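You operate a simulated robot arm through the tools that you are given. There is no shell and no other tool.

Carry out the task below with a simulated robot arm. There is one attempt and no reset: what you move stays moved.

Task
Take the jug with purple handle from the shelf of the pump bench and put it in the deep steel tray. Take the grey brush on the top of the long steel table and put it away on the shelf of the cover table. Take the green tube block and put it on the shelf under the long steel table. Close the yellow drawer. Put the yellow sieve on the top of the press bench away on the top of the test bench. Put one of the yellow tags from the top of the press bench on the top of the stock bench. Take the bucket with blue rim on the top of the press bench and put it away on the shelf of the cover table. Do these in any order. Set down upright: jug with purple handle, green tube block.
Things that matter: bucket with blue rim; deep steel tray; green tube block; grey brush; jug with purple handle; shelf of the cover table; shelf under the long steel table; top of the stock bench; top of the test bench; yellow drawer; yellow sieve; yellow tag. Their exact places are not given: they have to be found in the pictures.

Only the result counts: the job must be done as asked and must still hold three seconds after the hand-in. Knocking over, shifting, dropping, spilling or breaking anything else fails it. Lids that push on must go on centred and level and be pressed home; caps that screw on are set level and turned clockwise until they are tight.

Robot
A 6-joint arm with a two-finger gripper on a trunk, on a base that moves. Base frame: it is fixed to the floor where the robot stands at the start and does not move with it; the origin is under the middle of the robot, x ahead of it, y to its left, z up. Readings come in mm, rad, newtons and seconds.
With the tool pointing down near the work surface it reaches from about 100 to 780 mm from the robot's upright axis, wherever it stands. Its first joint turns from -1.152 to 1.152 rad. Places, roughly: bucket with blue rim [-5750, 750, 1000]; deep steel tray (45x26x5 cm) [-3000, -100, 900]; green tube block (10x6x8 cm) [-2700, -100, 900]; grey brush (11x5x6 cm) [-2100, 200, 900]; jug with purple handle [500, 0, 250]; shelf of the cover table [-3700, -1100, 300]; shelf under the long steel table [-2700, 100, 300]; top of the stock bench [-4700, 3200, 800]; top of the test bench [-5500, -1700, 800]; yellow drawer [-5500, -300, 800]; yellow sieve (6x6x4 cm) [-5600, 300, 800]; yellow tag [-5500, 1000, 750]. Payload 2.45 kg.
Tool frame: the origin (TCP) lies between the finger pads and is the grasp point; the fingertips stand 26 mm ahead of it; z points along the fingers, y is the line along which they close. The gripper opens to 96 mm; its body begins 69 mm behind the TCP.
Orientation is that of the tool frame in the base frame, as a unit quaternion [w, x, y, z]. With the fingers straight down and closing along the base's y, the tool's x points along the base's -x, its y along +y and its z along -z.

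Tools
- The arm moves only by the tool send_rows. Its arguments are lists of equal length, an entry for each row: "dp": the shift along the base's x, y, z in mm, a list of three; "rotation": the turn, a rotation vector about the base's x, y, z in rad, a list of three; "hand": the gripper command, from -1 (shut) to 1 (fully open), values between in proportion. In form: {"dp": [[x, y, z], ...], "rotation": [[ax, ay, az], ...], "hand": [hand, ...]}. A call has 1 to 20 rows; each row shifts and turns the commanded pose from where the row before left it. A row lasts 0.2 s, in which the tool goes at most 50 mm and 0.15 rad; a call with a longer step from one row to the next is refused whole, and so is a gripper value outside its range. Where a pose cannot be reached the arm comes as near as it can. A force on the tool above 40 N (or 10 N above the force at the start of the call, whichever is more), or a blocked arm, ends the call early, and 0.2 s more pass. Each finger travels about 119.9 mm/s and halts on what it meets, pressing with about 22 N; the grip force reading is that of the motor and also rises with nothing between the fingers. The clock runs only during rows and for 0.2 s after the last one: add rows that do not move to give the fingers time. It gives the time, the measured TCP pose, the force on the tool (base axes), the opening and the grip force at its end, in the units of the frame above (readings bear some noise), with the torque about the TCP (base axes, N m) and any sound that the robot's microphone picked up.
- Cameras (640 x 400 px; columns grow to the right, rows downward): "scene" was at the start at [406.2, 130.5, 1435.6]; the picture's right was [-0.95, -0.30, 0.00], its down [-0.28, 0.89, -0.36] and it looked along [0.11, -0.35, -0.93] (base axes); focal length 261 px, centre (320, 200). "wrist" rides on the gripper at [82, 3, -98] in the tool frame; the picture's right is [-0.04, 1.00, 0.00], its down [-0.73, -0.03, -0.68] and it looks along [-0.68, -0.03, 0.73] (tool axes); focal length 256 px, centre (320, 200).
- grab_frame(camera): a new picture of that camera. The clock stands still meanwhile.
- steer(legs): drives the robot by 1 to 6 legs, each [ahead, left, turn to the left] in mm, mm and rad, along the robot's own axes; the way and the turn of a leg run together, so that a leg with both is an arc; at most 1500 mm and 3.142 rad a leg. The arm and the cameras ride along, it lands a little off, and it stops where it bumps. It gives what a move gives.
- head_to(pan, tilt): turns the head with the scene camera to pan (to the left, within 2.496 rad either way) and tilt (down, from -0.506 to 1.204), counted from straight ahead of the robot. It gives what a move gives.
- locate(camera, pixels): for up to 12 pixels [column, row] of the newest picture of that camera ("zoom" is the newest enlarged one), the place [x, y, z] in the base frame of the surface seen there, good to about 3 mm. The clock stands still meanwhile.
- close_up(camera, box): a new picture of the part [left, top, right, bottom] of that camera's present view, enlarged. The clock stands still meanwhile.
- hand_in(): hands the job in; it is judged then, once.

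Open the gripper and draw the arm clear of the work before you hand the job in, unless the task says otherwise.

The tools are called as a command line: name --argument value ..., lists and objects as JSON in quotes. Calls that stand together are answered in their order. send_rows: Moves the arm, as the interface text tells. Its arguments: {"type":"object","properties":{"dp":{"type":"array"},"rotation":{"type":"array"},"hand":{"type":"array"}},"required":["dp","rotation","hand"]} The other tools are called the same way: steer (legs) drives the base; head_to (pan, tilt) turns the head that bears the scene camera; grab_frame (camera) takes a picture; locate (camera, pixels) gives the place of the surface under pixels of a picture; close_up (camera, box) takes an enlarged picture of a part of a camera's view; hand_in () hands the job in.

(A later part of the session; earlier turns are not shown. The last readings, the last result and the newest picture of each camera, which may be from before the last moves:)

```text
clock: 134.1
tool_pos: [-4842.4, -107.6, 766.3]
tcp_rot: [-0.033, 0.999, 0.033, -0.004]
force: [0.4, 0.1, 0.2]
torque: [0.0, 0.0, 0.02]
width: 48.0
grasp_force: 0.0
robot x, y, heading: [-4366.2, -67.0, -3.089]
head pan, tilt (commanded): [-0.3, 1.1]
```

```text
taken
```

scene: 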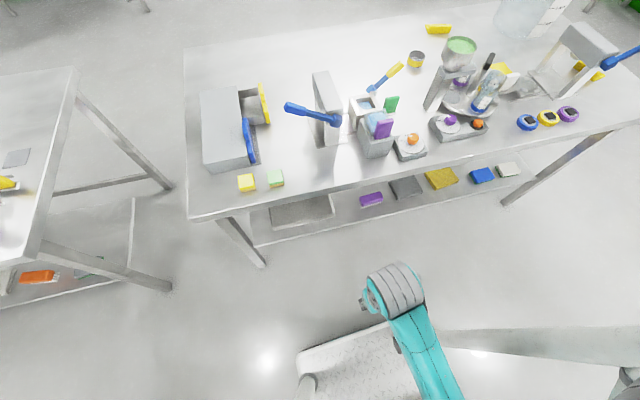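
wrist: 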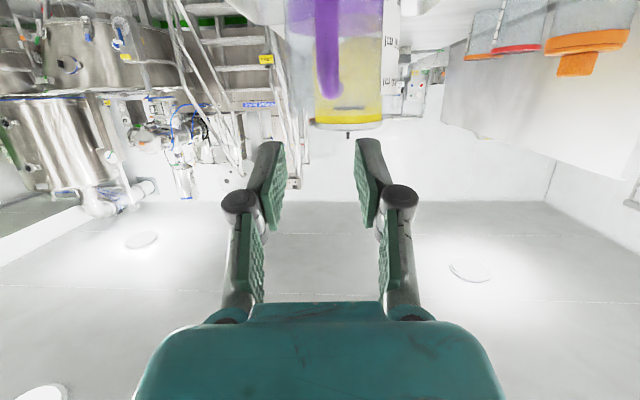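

Pointing down, the arm tops out around z 770 at short reach; tilted forward it gets higher. I tilt the tool forward ~50° (axis +y now) while raising, before approaching the bench.

send_rows --dp '[[-20, 0, 0], [-20, 0, 0], [-20, 0, 5], [-20, 0, 10], [-20, 0, 15], [-20, 0, 20], [-10, 0, 25], [0, 0, 25], [0, 0, 25], [0, 0, 0]]' --rotation '[[-0.006, 0.12, 0], [-0.006, 0.12, 0], [-0.006, 0.12, 0], [-0.006, 0.12, 0], [-0.006, 0.12, 0], [-0.006, 0.12, 0], [-0.006, 0.12, 0], [0, 0, 0], [0, 0, 0], [0, 0, 0]]' --hand '[0, -0.5, -1, -1, -1, -1, -1, -1, -1, -1]'

head_to --pan 0.1 --tilt 0.8

grab_frame --camera "scene"

```text
clock: 136.3
tool_pos: [-5003.0, -112.8, 840.3]
tcp_rot: [-0.023, 0.911, 0.015, -0.411]
force: [1.0, -0.4, -0.2]
torque: [0.01, 0.0, -0.01]
width: 0.3
grasp_force: 22.0
out of reach, approached as far as the arm can: row 6, 7, 8, 9
robot x, y, heading: [-4369.1, -72.3, -3.09]
head pan, tilt (commanded): [-0.3, 1.1]
```

```text
clock: 137.2
tool_pos: [-5002.1, -111.5, 841.3]
tcp_rot: [-0.023, 0.912, 0.016, -0.41]
force: [0.0, 0.9, 0.0]
torque: [0.01, 0.0, 0.0]
width: 0.0
grasp_force: 21.8
robot x, y, heading: [-4367.2, -65.8, -3.089]
head pan, tilt (commanded): [0.099, 0.799]
```

```text
taken
```

scene: 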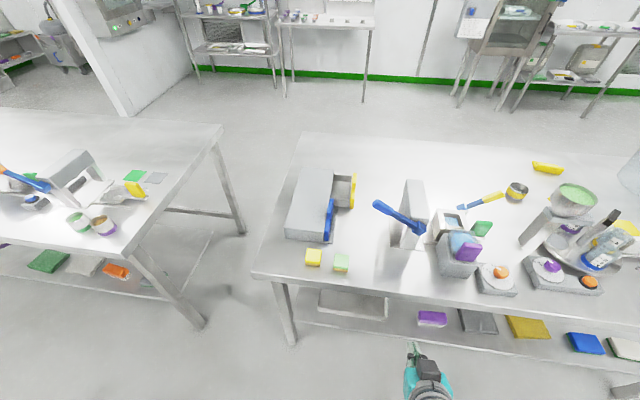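

I zoom on the drawer unit and the lever press next to it to plan the push.

close_up --camera "scene" --box '[270, 150, 450, 280]'

locate --camera "scene" --pixels '[[352, 178], [352, 190], [350, 204], [341, 180], [340, 200], [330, 215], [328, 238], [378, 203], [400, 215], [420, 228], [300, 132], [255, 278]]'

```text
3.08 times, centred on (360, 215) of scene
```

zoom: 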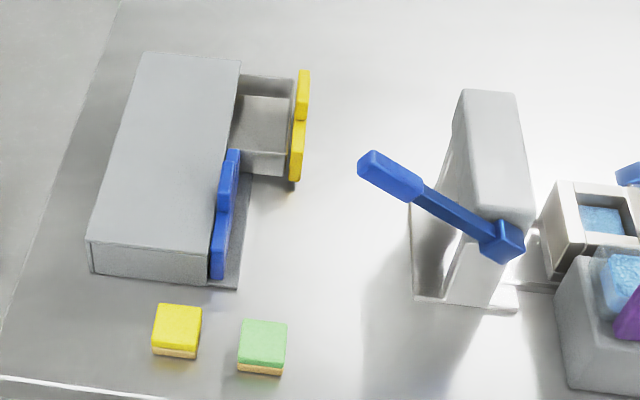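

```text
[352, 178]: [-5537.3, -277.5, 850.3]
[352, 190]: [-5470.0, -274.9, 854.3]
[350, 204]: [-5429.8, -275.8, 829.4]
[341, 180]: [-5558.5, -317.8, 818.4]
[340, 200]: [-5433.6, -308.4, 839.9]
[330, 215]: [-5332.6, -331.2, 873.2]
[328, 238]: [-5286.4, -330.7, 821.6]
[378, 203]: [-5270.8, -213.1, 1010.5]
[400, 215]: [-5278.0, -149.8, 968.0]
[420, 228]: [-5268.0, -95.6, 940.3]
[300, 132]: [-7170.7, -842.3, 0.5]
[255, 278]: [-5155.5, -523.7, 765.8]
```

I measure the box top and the gap near the lever more exactly from this picture.

locate --camera "zoom" --pixels '[[160, 150], [180, 70], [150, 255], [233, 155], [220, 260], [300, 75], [300, 100], [296, 140], [294, 170], [270, 90], [440, 200], [380, 165]]'

```text
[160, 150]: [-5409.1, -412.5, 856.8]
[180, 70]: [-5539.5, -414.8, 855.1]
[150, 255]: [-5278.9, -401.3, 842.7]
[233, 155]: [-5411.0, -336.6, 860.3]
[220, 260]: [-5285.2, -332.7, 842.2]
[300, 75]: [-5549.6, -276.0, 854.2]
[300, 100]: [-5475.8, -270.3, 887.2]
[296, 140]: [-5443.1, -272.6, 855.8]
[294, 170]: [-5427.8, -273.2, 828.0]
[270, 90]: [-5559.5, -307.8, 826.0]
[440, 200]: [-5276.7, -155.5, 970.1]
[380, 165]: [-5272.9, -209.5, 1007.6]
```

The yellow front spans x -5425…-5555 at y≈-271, top z 855. I raise and extend the arm, then shift the robot to about (-4600,-400).

send_rows --dp '[[-25, 0, 15], [-25, 0, 15], [-25, 0, 15], [-25, 0, 15], [-25, 0, 15], [-25, 0, 15], [0, 0, 15], [0, 0, 15], [0, 0, 0]]' --rotation '[[0, 0, 0], [0, 0, 0], [0, 0, 0], [0, 0, 0], [0, 0, 0], [0, 0, 0], [0, 0, 0], [0, 0, 0], [0, 0, 0]]' --hand '[-1, -1, -1, -1, -1, -1, -1, -1, -1]'

```text
clock: 139.2
tool_pos: [-5149.8, -111.6, 963.7]
tcp_rot: [-0.024, 0.911, 0.015, -0.41]
force: [0.0, 0.5, 0.5]
torque: [0.03, 0.02, 0.01]
width: 0.0
grasp_force: 22.2
robot x, y, heading: [-4367.6, -69.2, -3.087]
head pan, tilt (commanded): [0.099, 0.799]
```

I move left first, then forward, to keep the hand away from the press lever.

steer --legs '[[0, 330, -0.05], [230, 0, 0]]'

head_to --pan -0.15 --tilt 0.9

grab_frame --camera "scene"

grab_frame --camera "wrist"

```text
clock: 141.0
tool_pos: [-5144.8, -337.0, 962.5]
tcp_rot: [-0.01, 0.91, 0.044, -0.411]
force: [-0.5, 0.7, -0.2]
torque: [0.02, 0.0, 0.01]
width: 0.2
grasp_force: 22.0
robot x, y, heading: [-4368.1, -249.7, -3.031]
head pan, tilt (commanded): [0.099, 0.799]
stopped in leg 1: the robot was blocked; the commanded pose is now the measured one
```

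```text
clock: 141.8
tool_pos: [-5146.1, -338.7, 962.7]
tcp_rot: [-0.011, 0.911, 0.043, -0.411]
force: [0.3, 0.3, 0.2]
torque: [0.01, -0.01, 0.03]
width: 0.2
grasp_force: 22.2
robot x, y, heading: [-4361.9, -246.0, -3.034]
head pan, tilt (commanded): [-0.15, 0.901]
```

```text
taken
```

scene: 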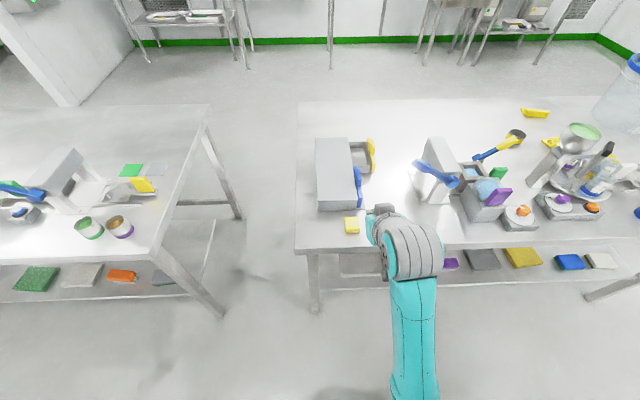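

```text
taken
```

wrist: 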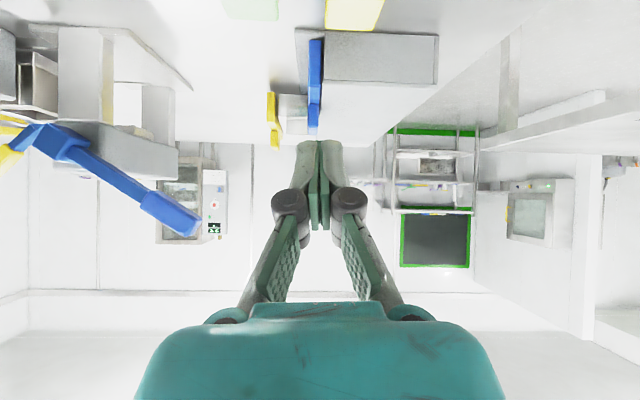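

The robot was blocked while strafing: its rear-left corner likely met the cover table's corner near (-4040,-490). I look back-left to check.

head_to --pan 2.4 --tilt 0.7

grab_frame --camera "scene"

locate --camera "scene" --pixels '[[100, 200], [200, 200], [300, 200], [400, 200], [100, 300], [200, 300], [300, 300], [400, 300], [150, 250], [250, 250]]'

```text
clock: 144.1
tool_pos: [-5145.9, -338.5, 962.2]
tcp_rot: [-0.011, 0.911, 0.044, -0.411]
force: [-0.3, 0.6, 0.0]
torque: [-0.02, 0.0, 0.0]
width: 0.0
grasp_force: 21.5
robot x, y, heading: [-4364.4, -246.6, -3.031]
head pan, tilt (commanded): [2.4, 0.7]
```

```text
taken
```

scene: 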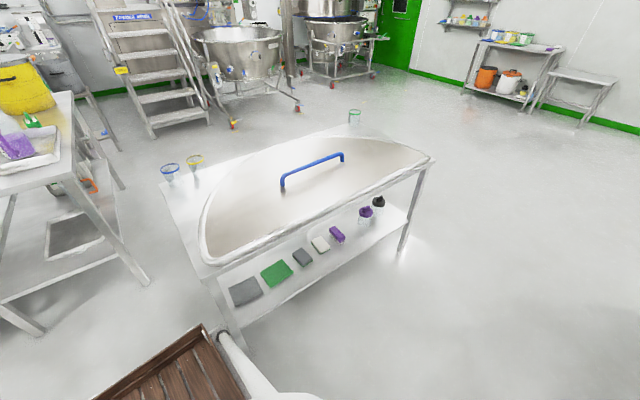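

```text
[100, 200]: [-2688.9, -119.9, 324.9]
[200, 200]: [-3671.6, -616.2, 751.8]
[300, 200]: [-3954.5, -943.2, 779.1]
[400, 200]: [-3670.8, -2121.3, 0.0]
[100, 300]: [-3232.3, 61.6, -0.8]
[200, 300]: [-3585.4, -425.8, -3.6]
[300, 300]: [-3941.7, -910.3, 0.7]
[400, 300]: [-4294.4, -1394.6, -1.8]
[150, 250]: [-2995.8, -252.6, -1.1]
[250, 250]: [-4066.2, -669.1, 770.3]
```

The wooden crate on my rear deck touches near the cover table's leg at (225,340). I measure the table's corner to see whether it moved.

close_up --camera "scene" --box '[80, 130, 440, 400]'

locate --camera "scene" --pixels '[[207, 274], [163, 183], [433, 160], [213, 270], [225, 300], [232, 335], [210, 330], [195, 325], [166, 187], [240, 330]]'

```text
1.48 times, centred on (260, 265) of scene
```

zoom: 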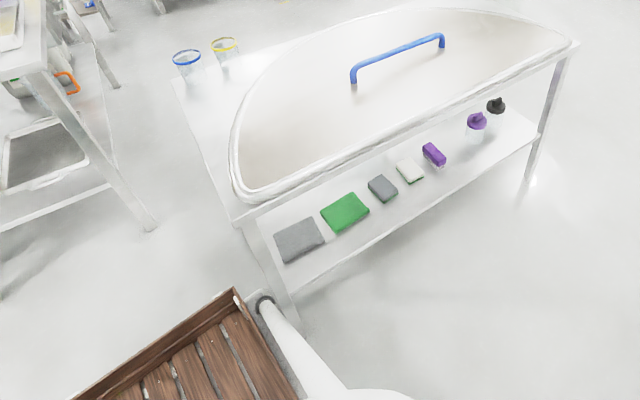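

```text
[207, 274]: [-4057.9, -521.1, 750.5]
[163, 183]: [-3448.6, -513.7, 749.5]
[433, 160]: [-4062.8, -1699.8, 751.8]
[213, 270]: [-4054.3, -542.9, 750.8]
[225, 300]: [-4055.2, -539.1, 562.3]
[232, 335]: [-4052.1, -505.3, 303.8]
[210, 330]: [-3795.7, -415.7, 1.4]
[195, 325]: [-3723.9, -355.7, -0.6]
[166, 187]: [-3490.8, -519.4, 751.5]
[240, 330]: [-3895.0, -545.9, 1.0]
```

The cover table looks unmoved and aligned (edges parallel). I drive forward away from it first, then left, straightening the heading.

steer --legs '[[100, 0, 0], [150, 120, -0.11]]'

head_to --pan -0.1 --tilt 0.9

grab_frame --camera "scene"

grab_frame --camera "wrist"

```text
clock: 145.4
tool_pos: [-5246.3, -348.6, 962.6]
tcp_rot: [-0.011, 0.911, 0.043, -0.411]
force: [-0.1, 0.6, 0.8]
torque: [-0.01, 0.01, -0.02]
width: 0.0
grasp_force: 22.1
robot x, y, heading: [-4466.1, -258.0, -3.03]
head pan, tilt (commanded): [2.4, 0.7]
stopped in leg 1: the robot was blocked; the commanded pose is now the measured one
```

```text
clock: 147.7
tool_pos: [-5246.5, -349.5, 962.9]
tcp_rot: [-0.011, 0.91, 0.044, -0.411]
force: [-0.8, 0.2, -0.2]
torque: [0.02, 0.01, 0.02]
width: 0.0
grasp_force: 21.6
robot x, y, heading: [-4464.6, -256.1, -3.031]
head pan, tilt (commanded): [-0.099, 0.901]
```

```text
taken
```

scene: 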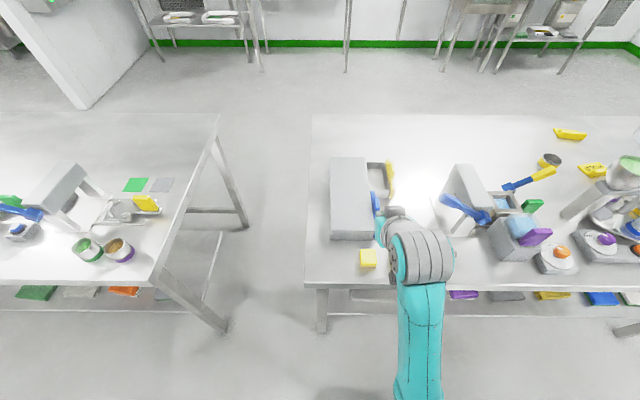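

```text
taken
```

wrist: 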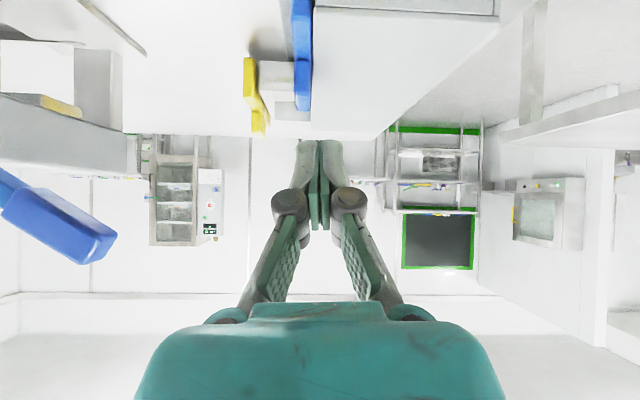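

It stopped again after 100 mm, though nothing obvious touches. I look straight down around the base to find what blocks.

head_to --pan 0.0 --tilt 1.2

grab_frame --camera "scene"

head_to --pan 1.6 --tilt 1.1

grab_frame --camera "scene"

```text
clock: 148.5
tool_pos: [-5247.0, -349.2, 962.9]
tcp_rot: [-0.01, 0.911, 0.043, -0.411]
force: [0.0, 0.8, 0.3]
torque: [0.0, 0.01, 0.03]
width: 0.3
grasp_force: 22.0
robot x, y, heading: [-4467.4, -262.1, -3.031]
head pan, tilt (commanded): [0.0, 1.201]
```

```text
taken
```

scene: 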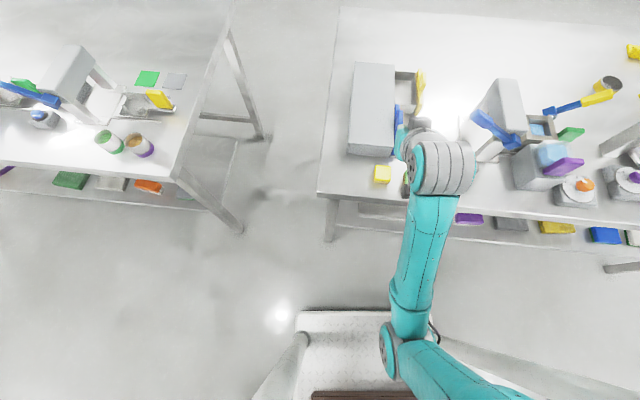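

```text
clock: 150.1
tool_pos: [-5247.3, -349.5, 961.5]
tcp_rot: [-0.011, 0.911, 0.042, -0.411]
force: [0.9, -0.2, -0.2]
torque: [0.0, -0.01, 0.01]
width: 0.1
grasp_force: 21.9
robot x, y, heading: [-4465.2, -258.2, -3.028]
head pan, tilt (commanded): [1.6, 1.1]
```

```text
taken
```

scene: 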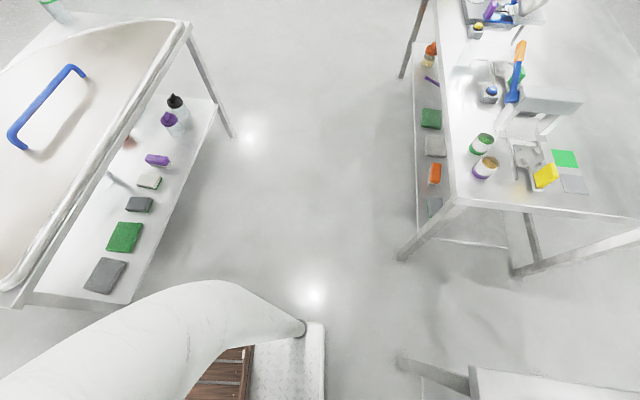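

Nothing is near the base now; the stop was likely the initial rub. I proceed with the second leg.

steer --legs '[[150, 0, -0.11]]'

steer --legs '[[0, 100, 0]]'

head_to --pan 0.0 --tilt 1.0

grab_frame --camera "scene"

grab_frame --camera "wrist"

```text
clock: 151.5
tool_pos: [-5397.9, -270.2, 963.0]
tcp_rot: [-0.033, 0.911, -0.007, -0.41]
force: [0.1, -0.3, 0.9]
torque: [0.02, 0.01, -0.01]
width: 0.0
grasp_force: 22.2
robot x, y, heading: [-4612.0, -270.2, -3.138]
head pan, tilt (commanded): [1.6, 1.1]
```

```text
clock: 152.6
tool_pos: [-5398.0, -370.5, 962.5]
tcp_rot: [-0.033, 0.911, -0.008, -0.41]
force: [-0.3, 0.2, 0.2]
torque: [-0.02, -0.01, 0.01]
width: 0.0
grasp_force: 21.9
robot x, y, heading: [-4610.4, -367.6, -3.14]
head pan, tilt (commanded): [1.6, 1.1]
```

```text
clock: 154.3
tool_pos: [-5397.6, -369.2, 962.7]
tcp_rot: [-0.033, 0.911, -0.007, -0.41]
force: [0.3, 0.3, -0.3]
torque: [0.0, -0.01, 0.01]
width: 0.2
grasp_force: 21.7
robot x, y, heading: [-4610.7, -367.1, -3.14]
head pan, tilt (commanded): [0.0, 1.0]
```

```text
taken
```

scene: 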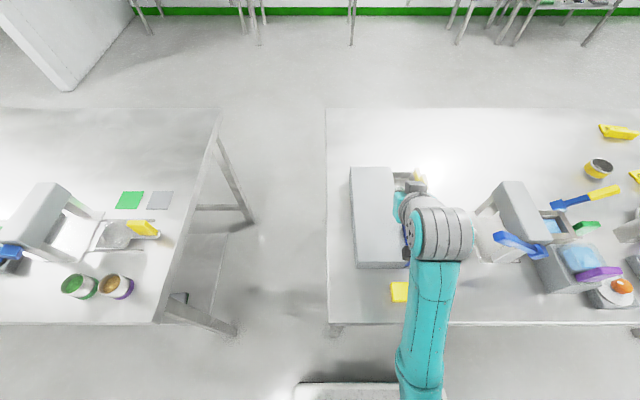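

```text
taken
```

wrist: 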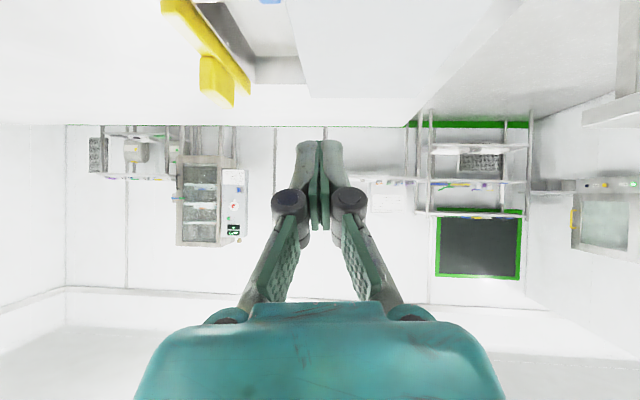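

The lever tip (500,240) is close to where the forearm would pass, so I shift the robot another 150 mm left so the arm comes in from the left side.

steer --legs '[[0, 150, 0]]'

send_rows --dp '[[-20, 0, 0], [-20, 0, 0], [-20, 0, 0], [-20, 0, 0], [-15, 0, 0], [0, 0, 0]]' --rotation '[[0, -0.1, 0], [0, -0.1, 0], [0, -0.1, 0], [0, -0.1, 0], [0, -0.1, 0], [0, 0, 0]]' --hand '[-1, -1, -1, -1, -1, -1]'

```text
clock: 155.7
tool_pos: [-5397.1, -518.9, 962.2]
tcp_rot: [-0.033, 0.912, -0.007, -0.41]
force: [-0.4, -0.4, -0.1]
torque: [-0.02, -0.01, -0.01]
width: 0.1
grasp_force: 22.1
robot x, y, heading: [-4606.6, -520.5, -3.144]
head pan, tilt (commanded): [0.0, 1.0]
```

```text
clock: 157.1
tool_pos: [-5518.7, -514.5, 915.2]
tcp_rot: [-0.036, 0.984, 0.001, -0.175]
force: [0.1, 0.7, -0.2]
torque: [-0.03, -0.01, 0.01]
width: 0.0
grasp_force: 21.6
out of reach, approached as far as the arm can: row 4, 5
robot x, y, heading: [-4610.6, -514.2, -3.14]
head pan, tilt (commanded): [0.0, 1.0]
```

Tool now tilted 20° at z 915. I raise a bit and shift over to the +y side of the yellow front, passing beyond its raised tab.

send_rows --dp '[[-8, 0, 8], [-8, 0, 8], [0, 0, 6], [0, 0, 0]]' --rotation '[[0, 0.04, 0], [0, 0.04, 0], [0, 0.02, 0], [0, 0, 0]]' --hand '[-1, -1, -1, -1]'

send_rows --dp '[[0, 30, 0], [0, 35, 0], [0, 35, 0], [0, 35, 0], [0, 35, 0], [0, 35, 0], [0, 0, 0]]' --rotation '[[0, 0, 0], [0, 0, 0], [0, 0, 0], [0, 0, 0], [0, 0, 0], [0, 0, 0], [0, 0, 0]]' --hand '[-1, -1, -1, -1, -1, -1, -1]'

grab_frame --camera "wrist"

grab_frame --camera "scene"

```text
clock: 158.1
tool_pos: [-5534.1, -517.5, 939.4]
tcp_rot: [-0.034, 0.975, 0.0, -0.221]
force: [-0.2, 0.6, -0.8]
torque: [0.01, 0.0, -0.02]
width: 0.0
grasp_force: 22.3
robot x, y, heading: [-4609.4, -517.1, -3.14]
head pan, tilt (commanded): [0.0, 1.0]
```

```text
clock: 159.7
tool_pos: [-5532.0, -310.6, 938.3]
tcp_rot: [-0.035, 0.975, -0.002, -0.22]
force: [0.1, -0.1, 0.2]
torque: [-0.01, -0.03, 0.04]
width: 0.0
grasp_force: 21.7
robot x, y, heading: [-4609.1, -516.2, -3.148]
head pan, tilt (commanded): [0.0, 1.0]
```

```text
taken
```

wrist: 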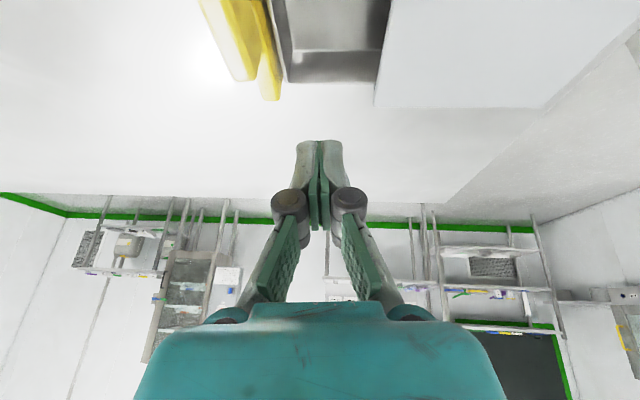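

```text
taken
```

scene: 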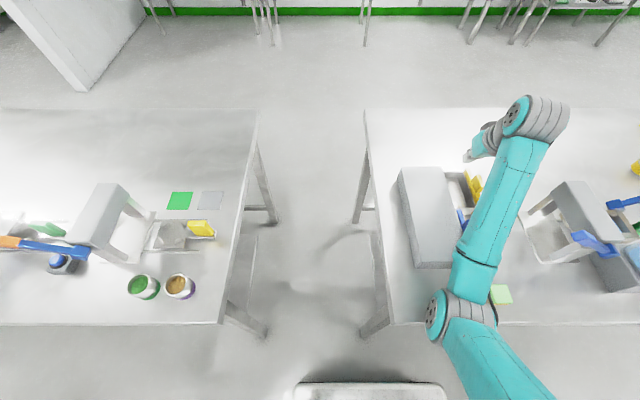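

The forearm passes left of the lever. I continue to y≈-238 and x≈-5500, then look.

send_rows --dp '[[0, 25, 0], [0, 25, 0], [0, 24, 0], [15, 0, 0], [15, 0, 0], [0, 0, 0]]' --rotation '[[0, 0, 0], [0, 0, 0], [0, 0, 0], [0, 0, 0], [0, 0, 0], [0, 0, 0]]' --hand '[-1, -1, -1, -1, -1, -1]'

grab_frame --camera "wrist"

locate --camera "wrist" --pixels '[[310, 90], [290, 50], [300, 20], [320, 75], [340, 40], [380, 60]]'

```text
clock: 161.1
tool_pos: [-5503.9, -238.7, 939.7]
tcp_rot: [-0.035, 0.975, -0.002, -0.22]
force: [-0.1, -0.3, -0.1]
torque: [0.0, -0.02, 0.01]
width: 0.0
grasp_force: 22.2
robot x, y, heading: [-4610.7, -516.8, -3.143]
head pan, tilt (commanded): [0.0, 1.0]
```

```text
taken
```

wrist: 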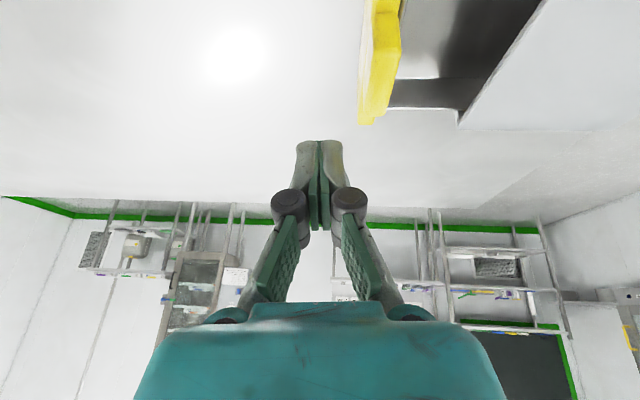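

```text
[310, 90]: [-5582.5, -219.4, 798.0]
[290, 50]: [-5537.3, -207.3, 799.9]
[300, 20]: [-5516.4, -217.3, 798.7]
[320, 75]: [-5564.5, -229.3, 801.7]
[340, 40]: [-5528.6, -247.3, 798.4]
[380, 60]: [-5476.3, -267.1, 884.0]
```

The finger tips are beside the yellow front with free bench below. I descend to z≈848.

send_rows --dp '[[0, 0, -20], [0, 0, -20], [0, 0, -20], [0, 0, -20], [0, 0, -11], [0, 0, 0]]' --rotation '[[0, 0, 0], [0, 0, 0], [0, 0, 0], [0, 0, 0], [0, 0, 0], [0, 0, 0]]' --hand '[-1, -1, -1, -1, -1, -1]'

grab_frame --camera "wrist"

grab_frame --camera "scene"

```text
clock: 162.5
tool_pos: [-5503.6, -237.6, 846.7]
tcp_rot: [-0.034, 0.975, -0.001, -0.221]
force: [0.2, 1.4, 0.3]
torque: [-0.06, -0.01, 0.05]
width: 0.0
grasp_force: 22.2
robot x, y, heading: [-4610.4, -519.2, -3.139]
head pan, tilt (commanded): [0.0, 1.0]
```

```text
taken
```

wrist: 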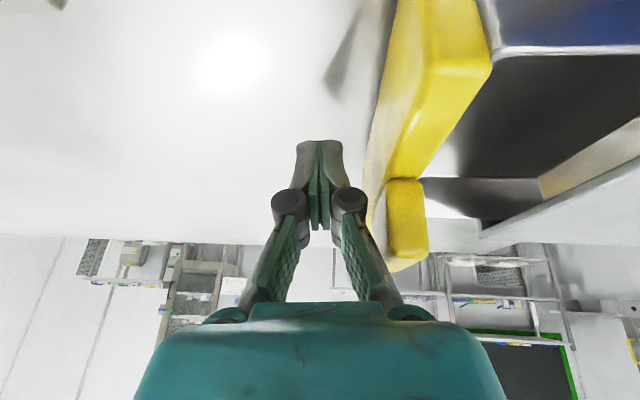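

```text
taken
```

scene: 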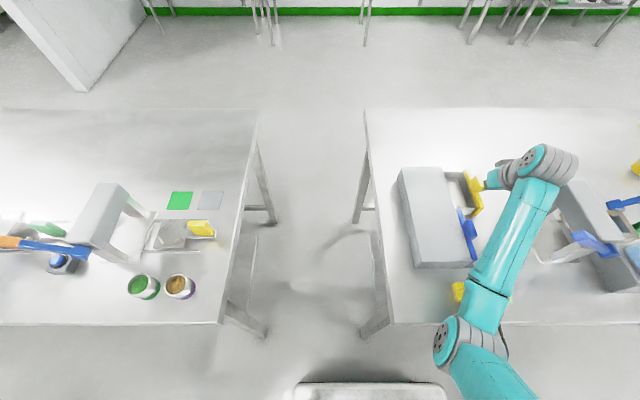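

The hand is right at the drawer front (1.4 N side contact). I push in -y in small steps and watch the force.

send_rows --dp '[[0, -5, 0], [0, -6, 0], [0, -6, 0], [0, -6, 0]]' --rotation '[[0, 0, 0], [0, 0, 0], [0, 0, 0], [0, 0, 0]]' --hand '[-1, -1, -1, -1]'

grab_frame --camera "wrist"

grab_frame --camera "scene"

```text
clock: 163.5
tool_pos: [-5502.5, -260.9, 847.0]
tcp_rot: [-0.034, 0.975, -0.001, -0.221]
force: [0.8, 0.7, 0.4]
torque: [0.01, 0.0, -0.01]
width: 0.1
grasp_force: 21.3
robot x, y, heading: [-4609.4, -516.4, -3.144]
head pan, tilt (commanded): [0.0, 1.0]
```

```text
taken
```

wrist: 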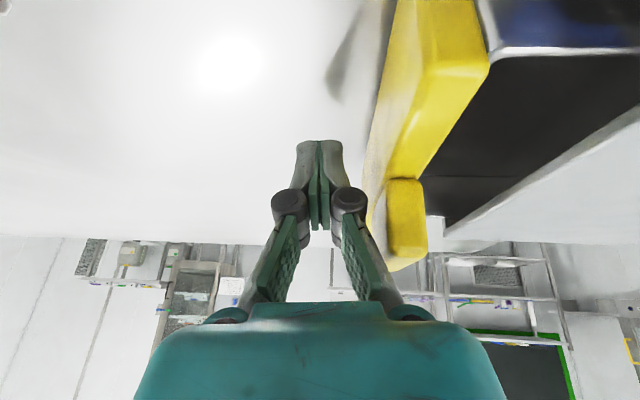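

```text
taken
```

scene: 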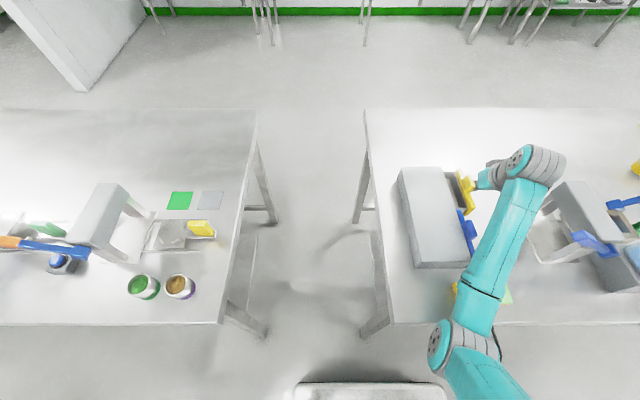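

The drawer slides with almost no force and the box is unmoved. I push another 28 mm.

send_rows --dp '[[0, -6, 0], [0, -6, 0], [0, -6, 0], [0, -5, 0], [0, -5, 0]]' --rotation '[[0, 0, 0], [0, 0, 0], [0, 0, 0], [0, 0, 0], [0, 0, 0]]' --hand '[-1, -1, -1, -1, -1]'

grab_frame --camera "wrist"

close_up --camera "scene" --box '[380, 130, 560, 290]'

```text
clock: 164.7
tool_pos: [-5502.6, -288.6, 846.4]
tcp_rot: [-0.034, 0.975, 0.0, -0.221]
force: [0.1, 0.2, -0.2]
torque: [0.0, -0.02, 0.0]
width: 0.0
grasp_force: 22.2
robot x, y, heading: [-4608.8, -513.3, -3.14]
head pan, tilt (commanded): [0.0, 1.0]
```

```text
taken
```

wrist: 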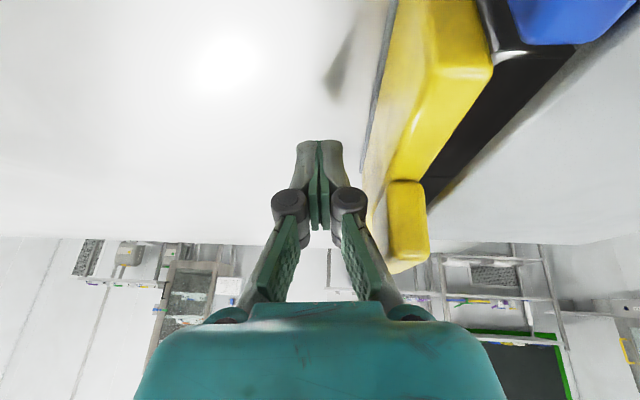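

```text
2.50 times, centred on (470, 210) of scene
```

zoom: 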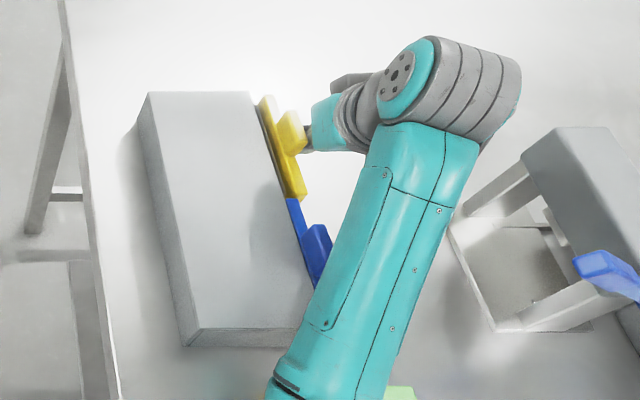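

Nearly closed: the yellow front is still a little proud of the blue one. I go on in 3 mm steps.

send_rows --dp '[[0, -3, 0], [0, -3, 0], [0, -2, 0]]' --rotation '[[0, 0, 0], [0, 0, 0], [0, 0, 0]]' --hand '[-1, -1, -1]'

close_up --camera "wrist" --box '[300, 0, 640, 260]'

```text
clock: 165.5
tool_pos: [-5503.7, -297.8, 847.5]
tcp_rot: [-0.034, 0.975, -0.001, -0.221]
force: [0.8, 0.1, 0.0]
torque: [0.01, 0.0, 0.0]
width: 0.1
grasp_force: 22.0
robot x, y, heading: [-4613.3, -514.7, -3.146]
head pan, tilt (commanded): [0.0, 1.0]
```

```text
1.54 times, centred on (470, 130) of wrist
```

zoom: 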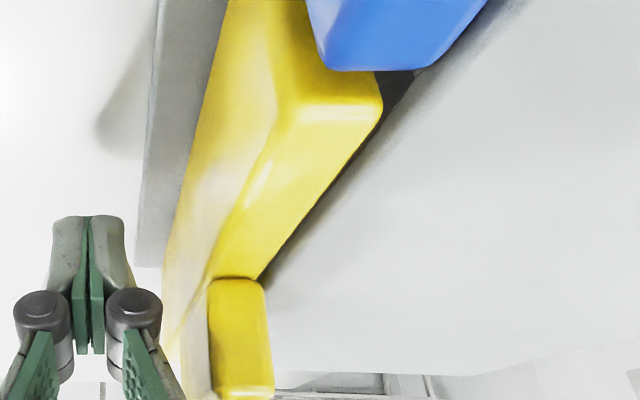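

Only a few millimetres of gap remain. I continue in 2 mm steps until the force rises.

send_rows --dp '[[0, -2, 0], [0, -2, 0], [0, 0, 0]]' --rotation '[[0, 0, 0], [0, 0, 0], [0, 0, 0]]' --hand '[-1, -1, -1]'

send_rows --dp '[[0, -2, 0], [0, -1, 0], [0, 0, 0]]' --rotation '[[0, 0, 0], [0, 0, 0], [0, 0, 0]]' --hand '[-1, -1, -1]'

close_up --camera "wrist" --box '[300, 0, 640, 260]'

```text
clock: 166.3
tool_pos: [-5502.7, -300.9, 846.3]
tcp_rot: [-0.034, 0.975, -0.002, -0.221]
force: [0.0, 0.6, 0.8]
torque: [-0.02, -0.03, -0.02]
width: 0.0
grasp_force: 22.2
robot x, y, heading: [-4610.1, -517.8, -3.142]
head pan, tilt (commanded): [0.0, 1.0]
```

```text
clock: 167.1
tool_pos: [-5501.9, -302.8, 847.5]
tcp_rot: [-0.035, 0.975, -0.002, -0.22]
force: [-3.8, 17.0, -2.2]
torque: [-0.66, -0.08, 0.3]
width: 0.0
grasp_force: 21.4
robot x, y, heading: [-4612.6, -515.9, -3.145]
head pan, tilt (commanded): [0.0, 1.0]
```

```text
1.54 times, centred on (470, 130) of wrist
```

zoom: 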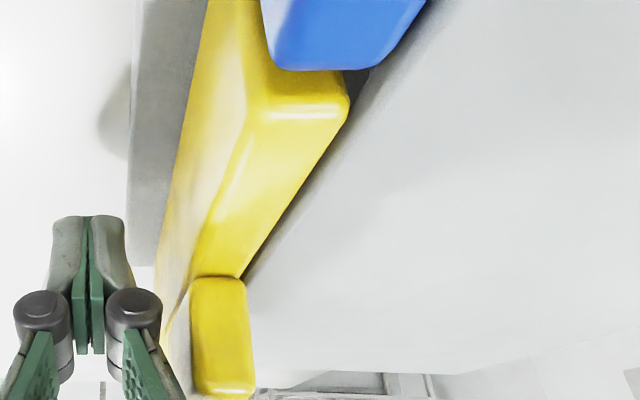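

Force jumped to 17 N: the drawer is home. I back off and check it.

send_rows --dp '[[0, 10, 0], [0, 20, 0], [0, 20, 0], [0, 0, 20], [0, 0, 25], [0, 0, 25], [0, 0, 25], [0, 0, 0]]' --rotation '[[0, 0, 0], [0, 0, 0], [0, 0, 0], [0, 0, 0], [0, 0, 0], [0, 0, 0], [0, 0, 0], [0, 0, 0]]' --hand '[-1, -1, -1, -1, -1, -1, -1, -1]'

grab_frame --camera "wrist"

grab_frame --camera "scene"

locate --camera "wrist" --pixels '[[410, 80], [420, 40], [440, 20], [450, 60], [400, 60], [480, 80]]'

```text
clock: 168.9
tool_pos: [-5502.2, -252.7, 942.2]
tcp_rot: [-0.034, 0.975, -0.001, -0.221]
force: [-0.6, 0.4, -0.9]
torque: [-0.01, 0.01, 0.0]
width: 0.0
grasp_force: 21.9
robot x, y, heading: [-4613.3, -516.3, -3.14]
head pan, tilt (commanded): [0.0, 1.0]
```

```text
taken
```

wrist: 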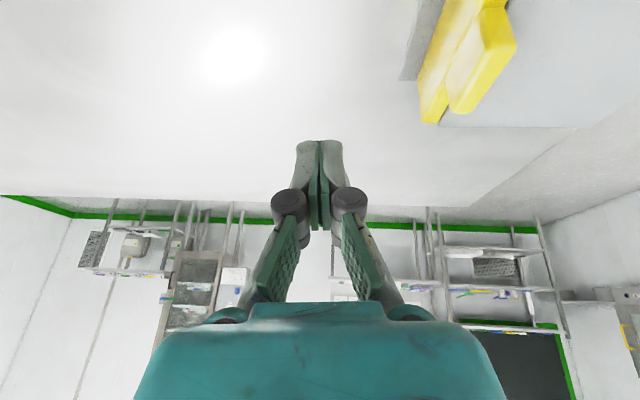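

```text
taken
```

scene: 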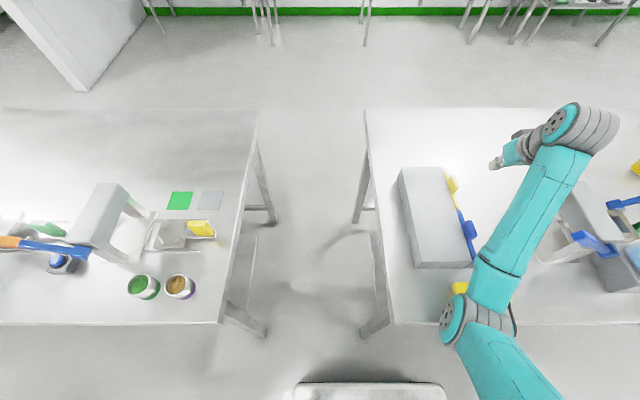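

```text
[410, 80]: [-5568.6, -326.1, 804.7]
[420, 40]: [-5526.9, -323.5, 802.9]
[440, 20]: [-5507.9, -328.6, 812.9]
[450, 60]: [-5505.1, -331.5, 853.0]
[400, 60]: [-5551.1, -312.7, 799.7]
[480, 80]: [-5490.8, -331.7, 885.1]
```

The yellow front is flush (y≈-331) with the blue. Next, the sieve: I first move the hand back over the box (away from the lever), then back the base out.

send_rows --dp '[[0, -10, 8], [0, -35, 0], [0, -35, 0], [0, -35, 0], [0, -35, 0], [0, -35, 0], [0, -35, 0], [0, 0, 0]]' --rotation '[[0, 0, 0], [0, 0, 0], [0, 0, 0], [0, 0, 0], [0, 0, 0], [0, 0, 0], [0, 0, 0], [0, 0, 0]]' --hand '[-1, -1, -1, -1, -1, -1, -1, -1]'

steer --legs '[[-420, 0, 0], [0, -840, 0]]'

head_to --pan 0.0 --tilt 0.75

grab_frame --camera "scene"

```text
clock: 170.7
tool_pos: [-5502.4, -470.4, 949.4]
tcp_rot: [-0.034, 0.975, 0.0, -0.22]
force: [-0.3, 0.5, -0.6]
torque: [-0.02, 0.03, -0.01]
width: 0.0
grasp_force: 21.6
robot x, y, heading: [-4613.4, -515.8, -3.141]
head pan, tilt (commanded): [0.0, 1.0]
```

```text
clock: 172.5
tool_pos: [-5354.9, -481.5, 948.2]
tcp_rot: [-0.033, 0.975, 0.003, -0.22]
force: [0.3, -0.8, -0.5]
torque: [0.02, -0.01, -0.02]
width: 0.3
grasp_force: 21.7
robot x, y, heading: [-4463.6, -517.5, -3.136]
head pan, tilt (commanded): [0.0, 1.0]
stopped in leg 1: the robot was blocked; the commanded pose is now the measured one
```

```text
clock: 173.3
tool_pos: [-5354.7, -480.0, 950.1]
tcp_rot: [-0.033, 0.975, 0.003, -0.221]
force: [-0.1, -0.4, 0.4]
torque: [0.03, 0.0, 0.02]
width: 0.0
grasp_force: 22.2
robot x, y, heading: [-4464.5, -519.1, -3.127]
head pan, tilt (commanded): [0.0, 0.75]
```

```text
taken
```

scene: 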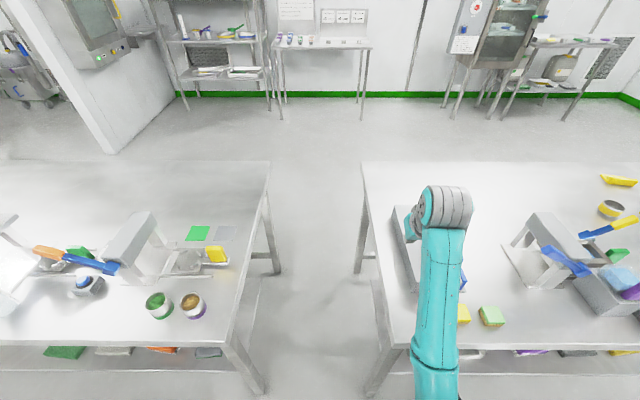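

I bumped the cover table again (my rear reaches about 400 mm back). I move forward a little and check the table.

steer --legs '[[40, 0, 0]]'

head_to --pan 2.45 --tilt 0.7

grab_frame --camera "scene"

```text
clock: 174.2
tool_pos: [-5395.1, -481.9, 948.8]
tcp_rot: [-0.033, 0.975, 0.003, -0.22]
force: [-0.1, -0.5, 0.3]
torque: [0.0, 0.02, -0.01]
width: 0.0
grasp_force: 21.9
robot x, y, heading: [-4502.9, -519.4, -3.136]
head pan, tilt (commanded): [0.0, 0.75]
```

```text
clock: 176.4
tool_pos: [-5394.6, -481.9, 949.4]
tcp_rot: [-0.033, 0.975, 0.003, -0.221]
force: [-0.8, 0.1, -1.0]
torque: [-0.02, 0.02, -0.04]
width: 0.0
grasp_force: 21.9
robot x, y, heading: [-4503.9, -522.2, -3.132]
head pan, tilt (commanded): [2.45, 0.7]
```

```text
taken
```

scene: 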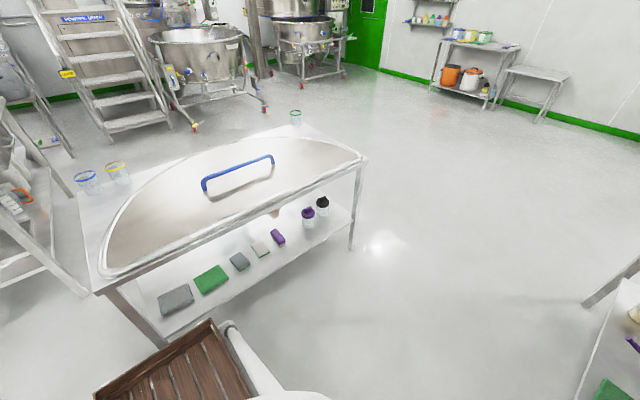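

locate --camera "scene" --pixels '[[95, 292], [365, 160], [80, 195], [103, 283], [110, 265], [330, 180], [150, 325], [353, 245]]'

```text
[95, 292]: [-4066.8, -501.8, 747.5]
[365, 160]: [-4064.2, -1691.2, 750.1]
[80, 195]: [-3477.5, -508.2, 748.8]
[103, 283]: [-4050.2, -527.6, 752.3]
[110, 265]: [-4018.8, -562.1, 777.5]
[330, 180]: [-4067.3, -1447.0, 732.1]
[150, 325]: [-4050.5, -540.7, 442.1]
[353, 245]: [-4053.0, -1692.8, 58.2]
```

The cover table reads the same as before (x≈-4065 edge, parallel), so it has not moved. I retract the arm off the bench by tilting it forward more while pulling back.

send_rows --dp '[[30, 0, 0], [33, 0, 0], [33, 0, 0], [33, 0, 0], [33, 0, -5], [33, 0, -10], [33, 0, -10], [33, 0, -10], [20, 0, -5], [0, 0, 0]]' --rotation '[[0, 0.06, 0], [0, 0.06, 0], [0, 0.06, 0], [0, 0.06, 0], [0, 0.06, 0], [0, 0.06, 0], [0, 0.04, 0], [0, 0, 0], [0, 0, 0], [0, 0, 0]]' --hand '[-1, -1, -1, -1, -1, -1, -1, -1, -1, -1]'

```text
clock: 178.6
tool_pos: [-5165.4, -475.8, 858.4]
tcp_rot: [-0.034, 0.911, -0.004, -0.411]
force: [-0.2, -0.5, 0.7]
torque: [0.03, -0.01, 0.01]
width: 0.2
grasp_force: 22.1
out of reach, approached as far as the arm can: row 6, 7, 8, 9
robot x, y, heading: [-4502.5, -521.7, -3.133]
head pan, tilt (commanded): [2.45, 0.7]
```

I pull 70 mm further so the tips clear the bench edge.

send_rows --dp '[[20, 0, 0], [20, 0, 0], [20, 0, 0], [15, 0, 0], [0, 0, 0]]' --rotation '[[0, 0, 0], [0, 0, 0], [0, 0, 0], [0, 0, 0], [0, 0, 0]]' --hand '[-1, -1, -1, -1, -1]'

head_to --pan 0.0 --tilt 1.0

grab_frame --camera "scene"

```text
clock: 179.8
tool_pos: [-5110.4, -469.1, 825.0]
tcp_rot: [-0.033, 0.911, -0.003, -0.41]
force: [0.6, 0.7, -0.9]
torque: [0.01, -0.01, 0.0]
width: 0.2
grasp_force: 22.3
out of reach, approached as far as the arm can: row 1, 2, 3, 4
robot x, y, heading: [-4504.2, -519.3, -3.136]
head pan, tilt (commanded): [2.45, 0.7]
```

```text
clock: 182.0
tool_pos: [-5110.6, -469.4, 824.2]
tcp_rot: [-0.033, 0.911, -0.004, -0.41]
force: [-0.9, 0.6, -0.9]
torque: [-0.02, -0.03, 0.03]
width: 0.0
grasp_force: 22.1
robot x, y, heading: [-4504.1, -519.5, -3.134]
head pan, tilt (commanded): [0.0, 1.0]
```

```text
taken
```

scene: 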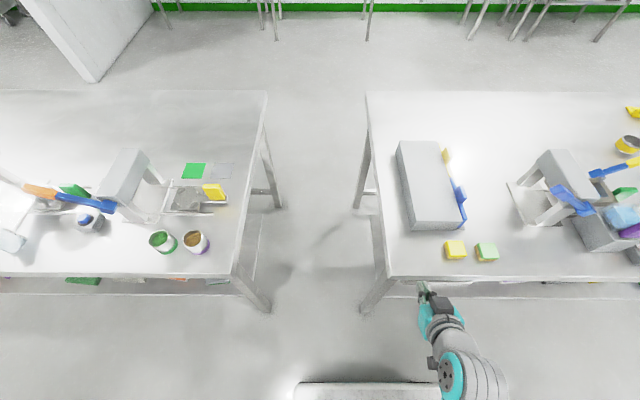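

The hand is now off the bench edge. I strafe right 840 mm along the bench.

steer --legs '[[0, -840, 0]]'

grab_frame --camera "scene"

```text
clock: 186.5
tool_pos: [-5117.0, 377.0, 825.9]
tcp_rot: [-0.035, 0.911, -0.006, -0.41]
force: [-0.2, 0.6, 0.0]
torque: [0.01, 0.0, 0.01]
width: 0.1
grasp_force: 21.7
robot x, y, heading: [-4504.6, 318.5, -3.138]
head pan, tilt (commanded): [0.0, 1.0]
```

```text
taken
```

scene: 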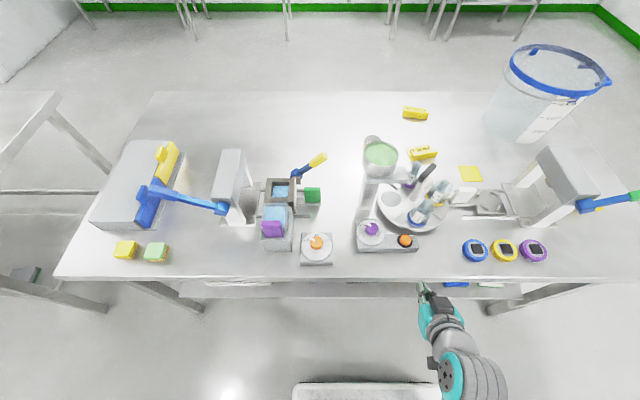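

A good overview. I zoom in on the sieve/pot/tag region and measure.

close_up --camera "scene" --box '[270, 90, 500, 260]'

locate --camera "scene" --pixels '[[372, 138], [370, 142], [381, 153], [365, 160], [397, 160], [415, 112], [424, 154], [320, 158], [296, 173], [430, 170], [560, 55], [545, 120]]'

```text
2.35 times, centred on (385, 175) of scene
```

zoom: 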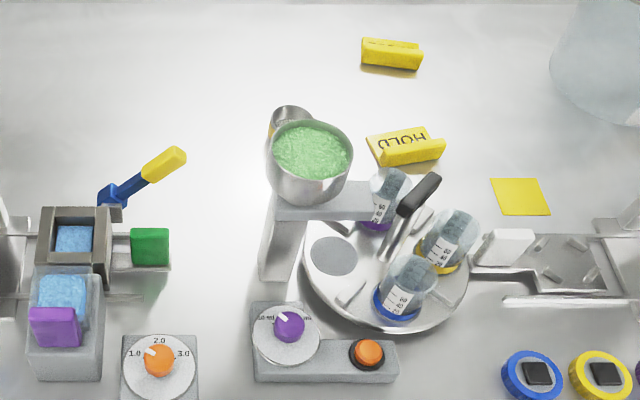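

```text
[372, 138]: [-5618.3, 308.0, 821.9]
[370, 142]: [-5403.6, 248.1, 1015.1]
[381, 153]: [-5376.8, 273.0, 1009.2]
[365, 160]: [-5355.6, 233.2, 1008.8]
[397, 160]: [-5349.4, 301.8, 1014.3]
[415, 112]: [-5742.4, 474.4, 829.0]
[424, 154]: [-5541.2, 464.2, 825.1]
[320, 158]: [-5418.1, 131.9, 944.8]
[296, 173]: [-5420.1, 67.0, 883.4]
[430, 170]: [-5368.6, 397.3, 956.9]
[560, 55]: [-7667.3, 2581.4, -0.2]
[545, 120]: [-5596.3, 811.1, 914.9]
```

The filling machine's bowl (z≈1015) stands between me and the sieve, so the far side of the bench is better for sieve, tag and bucket. I look right to check the route around the bench's end.

head_to --pan -0.8 --tilt 0.5

grab_frame --camera "scene"

locate --camera "scene" --pixels '[[300, 320], [370, 200], [420, 230], [440, 150], [520, 190], [560, 200], [600, 300], [320, 180], [250, 130], [150, 170], [480, 270], [300, 140]]'

```text
clock: 187.6
tool_pos: [-5115.8, 374.9, 826.9]
tcp_rot: [-0.034, 0.911, -0.005, -0.41]
force: [-1.4, 0.2, 0.2]
torque: [-0.01, 0.03, 0.0]
width: 0.0
grasp_force: 21.6
robot x, y, heading: [-4508.1, 324.2, -3.138]
head pan, tilt (commanded): [-0.799, 0.499]
```

```text
taken
```

scene: 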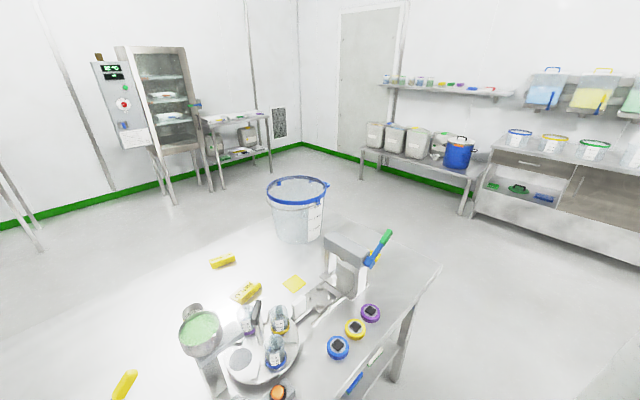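

```text
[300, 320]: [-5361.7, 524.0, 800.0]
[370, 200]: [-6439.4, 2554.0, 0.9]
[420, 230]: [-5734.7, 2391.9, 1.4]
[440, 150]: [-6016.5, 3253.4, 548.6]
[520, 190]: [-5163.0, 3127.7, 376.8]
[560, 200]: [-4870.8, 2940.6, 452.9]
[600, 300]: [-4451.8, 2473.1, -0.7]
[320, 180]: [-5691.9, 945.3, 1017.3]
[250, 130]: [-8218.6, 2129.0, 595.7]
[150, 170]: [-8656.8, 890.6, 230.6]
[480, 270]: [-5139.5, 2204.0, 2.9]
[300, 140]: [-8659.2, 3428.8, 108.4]
```

The way round is wide open. I strafe right 1430 mm, then drive 2100 mm forward past the bench's end.

steer --legs '[[0, -1430, 0], [1500, 0, 0], [620, 0, 0]]'

steer --legs '[[0, 0, 3.138]]'

head_to --pan -0.7 --tilt 0.6

grab_frame --camera "scene"

```text
clock: 204.9
tool_pos: [-7277.4, 1710.5, 825.3]
tcp_rot: [-0.029, 0.912, 0.006, -0.41]
force: [-0.4, 0.5, -0.9]
torque: [0.0, 0.04, 0.05]
width: 0.0
grasp_force: 22.1
robot x, y, heading: [-6670.0, 1672.4, -3.113]
head pan, tilt (commanded): [-0.799, 0.499]
```

```text
clock: 212.9
tool_pos: [-6061.0, 1696.3, 826.0]
tcp_rot: [0.412, -0.051, 0.91, -0.009]
force: [0.1, 0.0, 0.1]
torque: [0.01, 0.02, -0.02]
width: 0.0
grasp_force: 21.9
robot x, y, heading: [-6667.7, 1671.6, 0.13]
head pan, tilt (commanded): [-0.799, 0.499]
```

```text
clock: 213.5
tool_pos: [-6060.4, 1696.2, 825.1]
tcp_rot: [0.41, -0.051, 0.91, -0.009]
force: [0.2, 0.1, 0.8]
torque: [-0.01, 0.02, -0.04]
width: 0.0
grasp_force: 22.6
robot x, y, heading: [-6669.3, 1675.0, 0.13]
head pan, tilt (commanded): [-0.7, 0.6]
```

```text
taken
```

scene: 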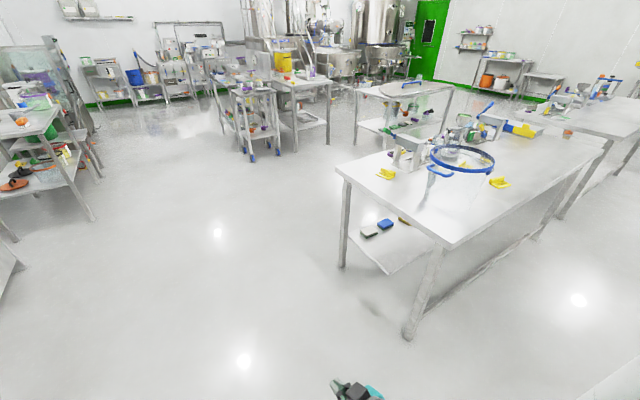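

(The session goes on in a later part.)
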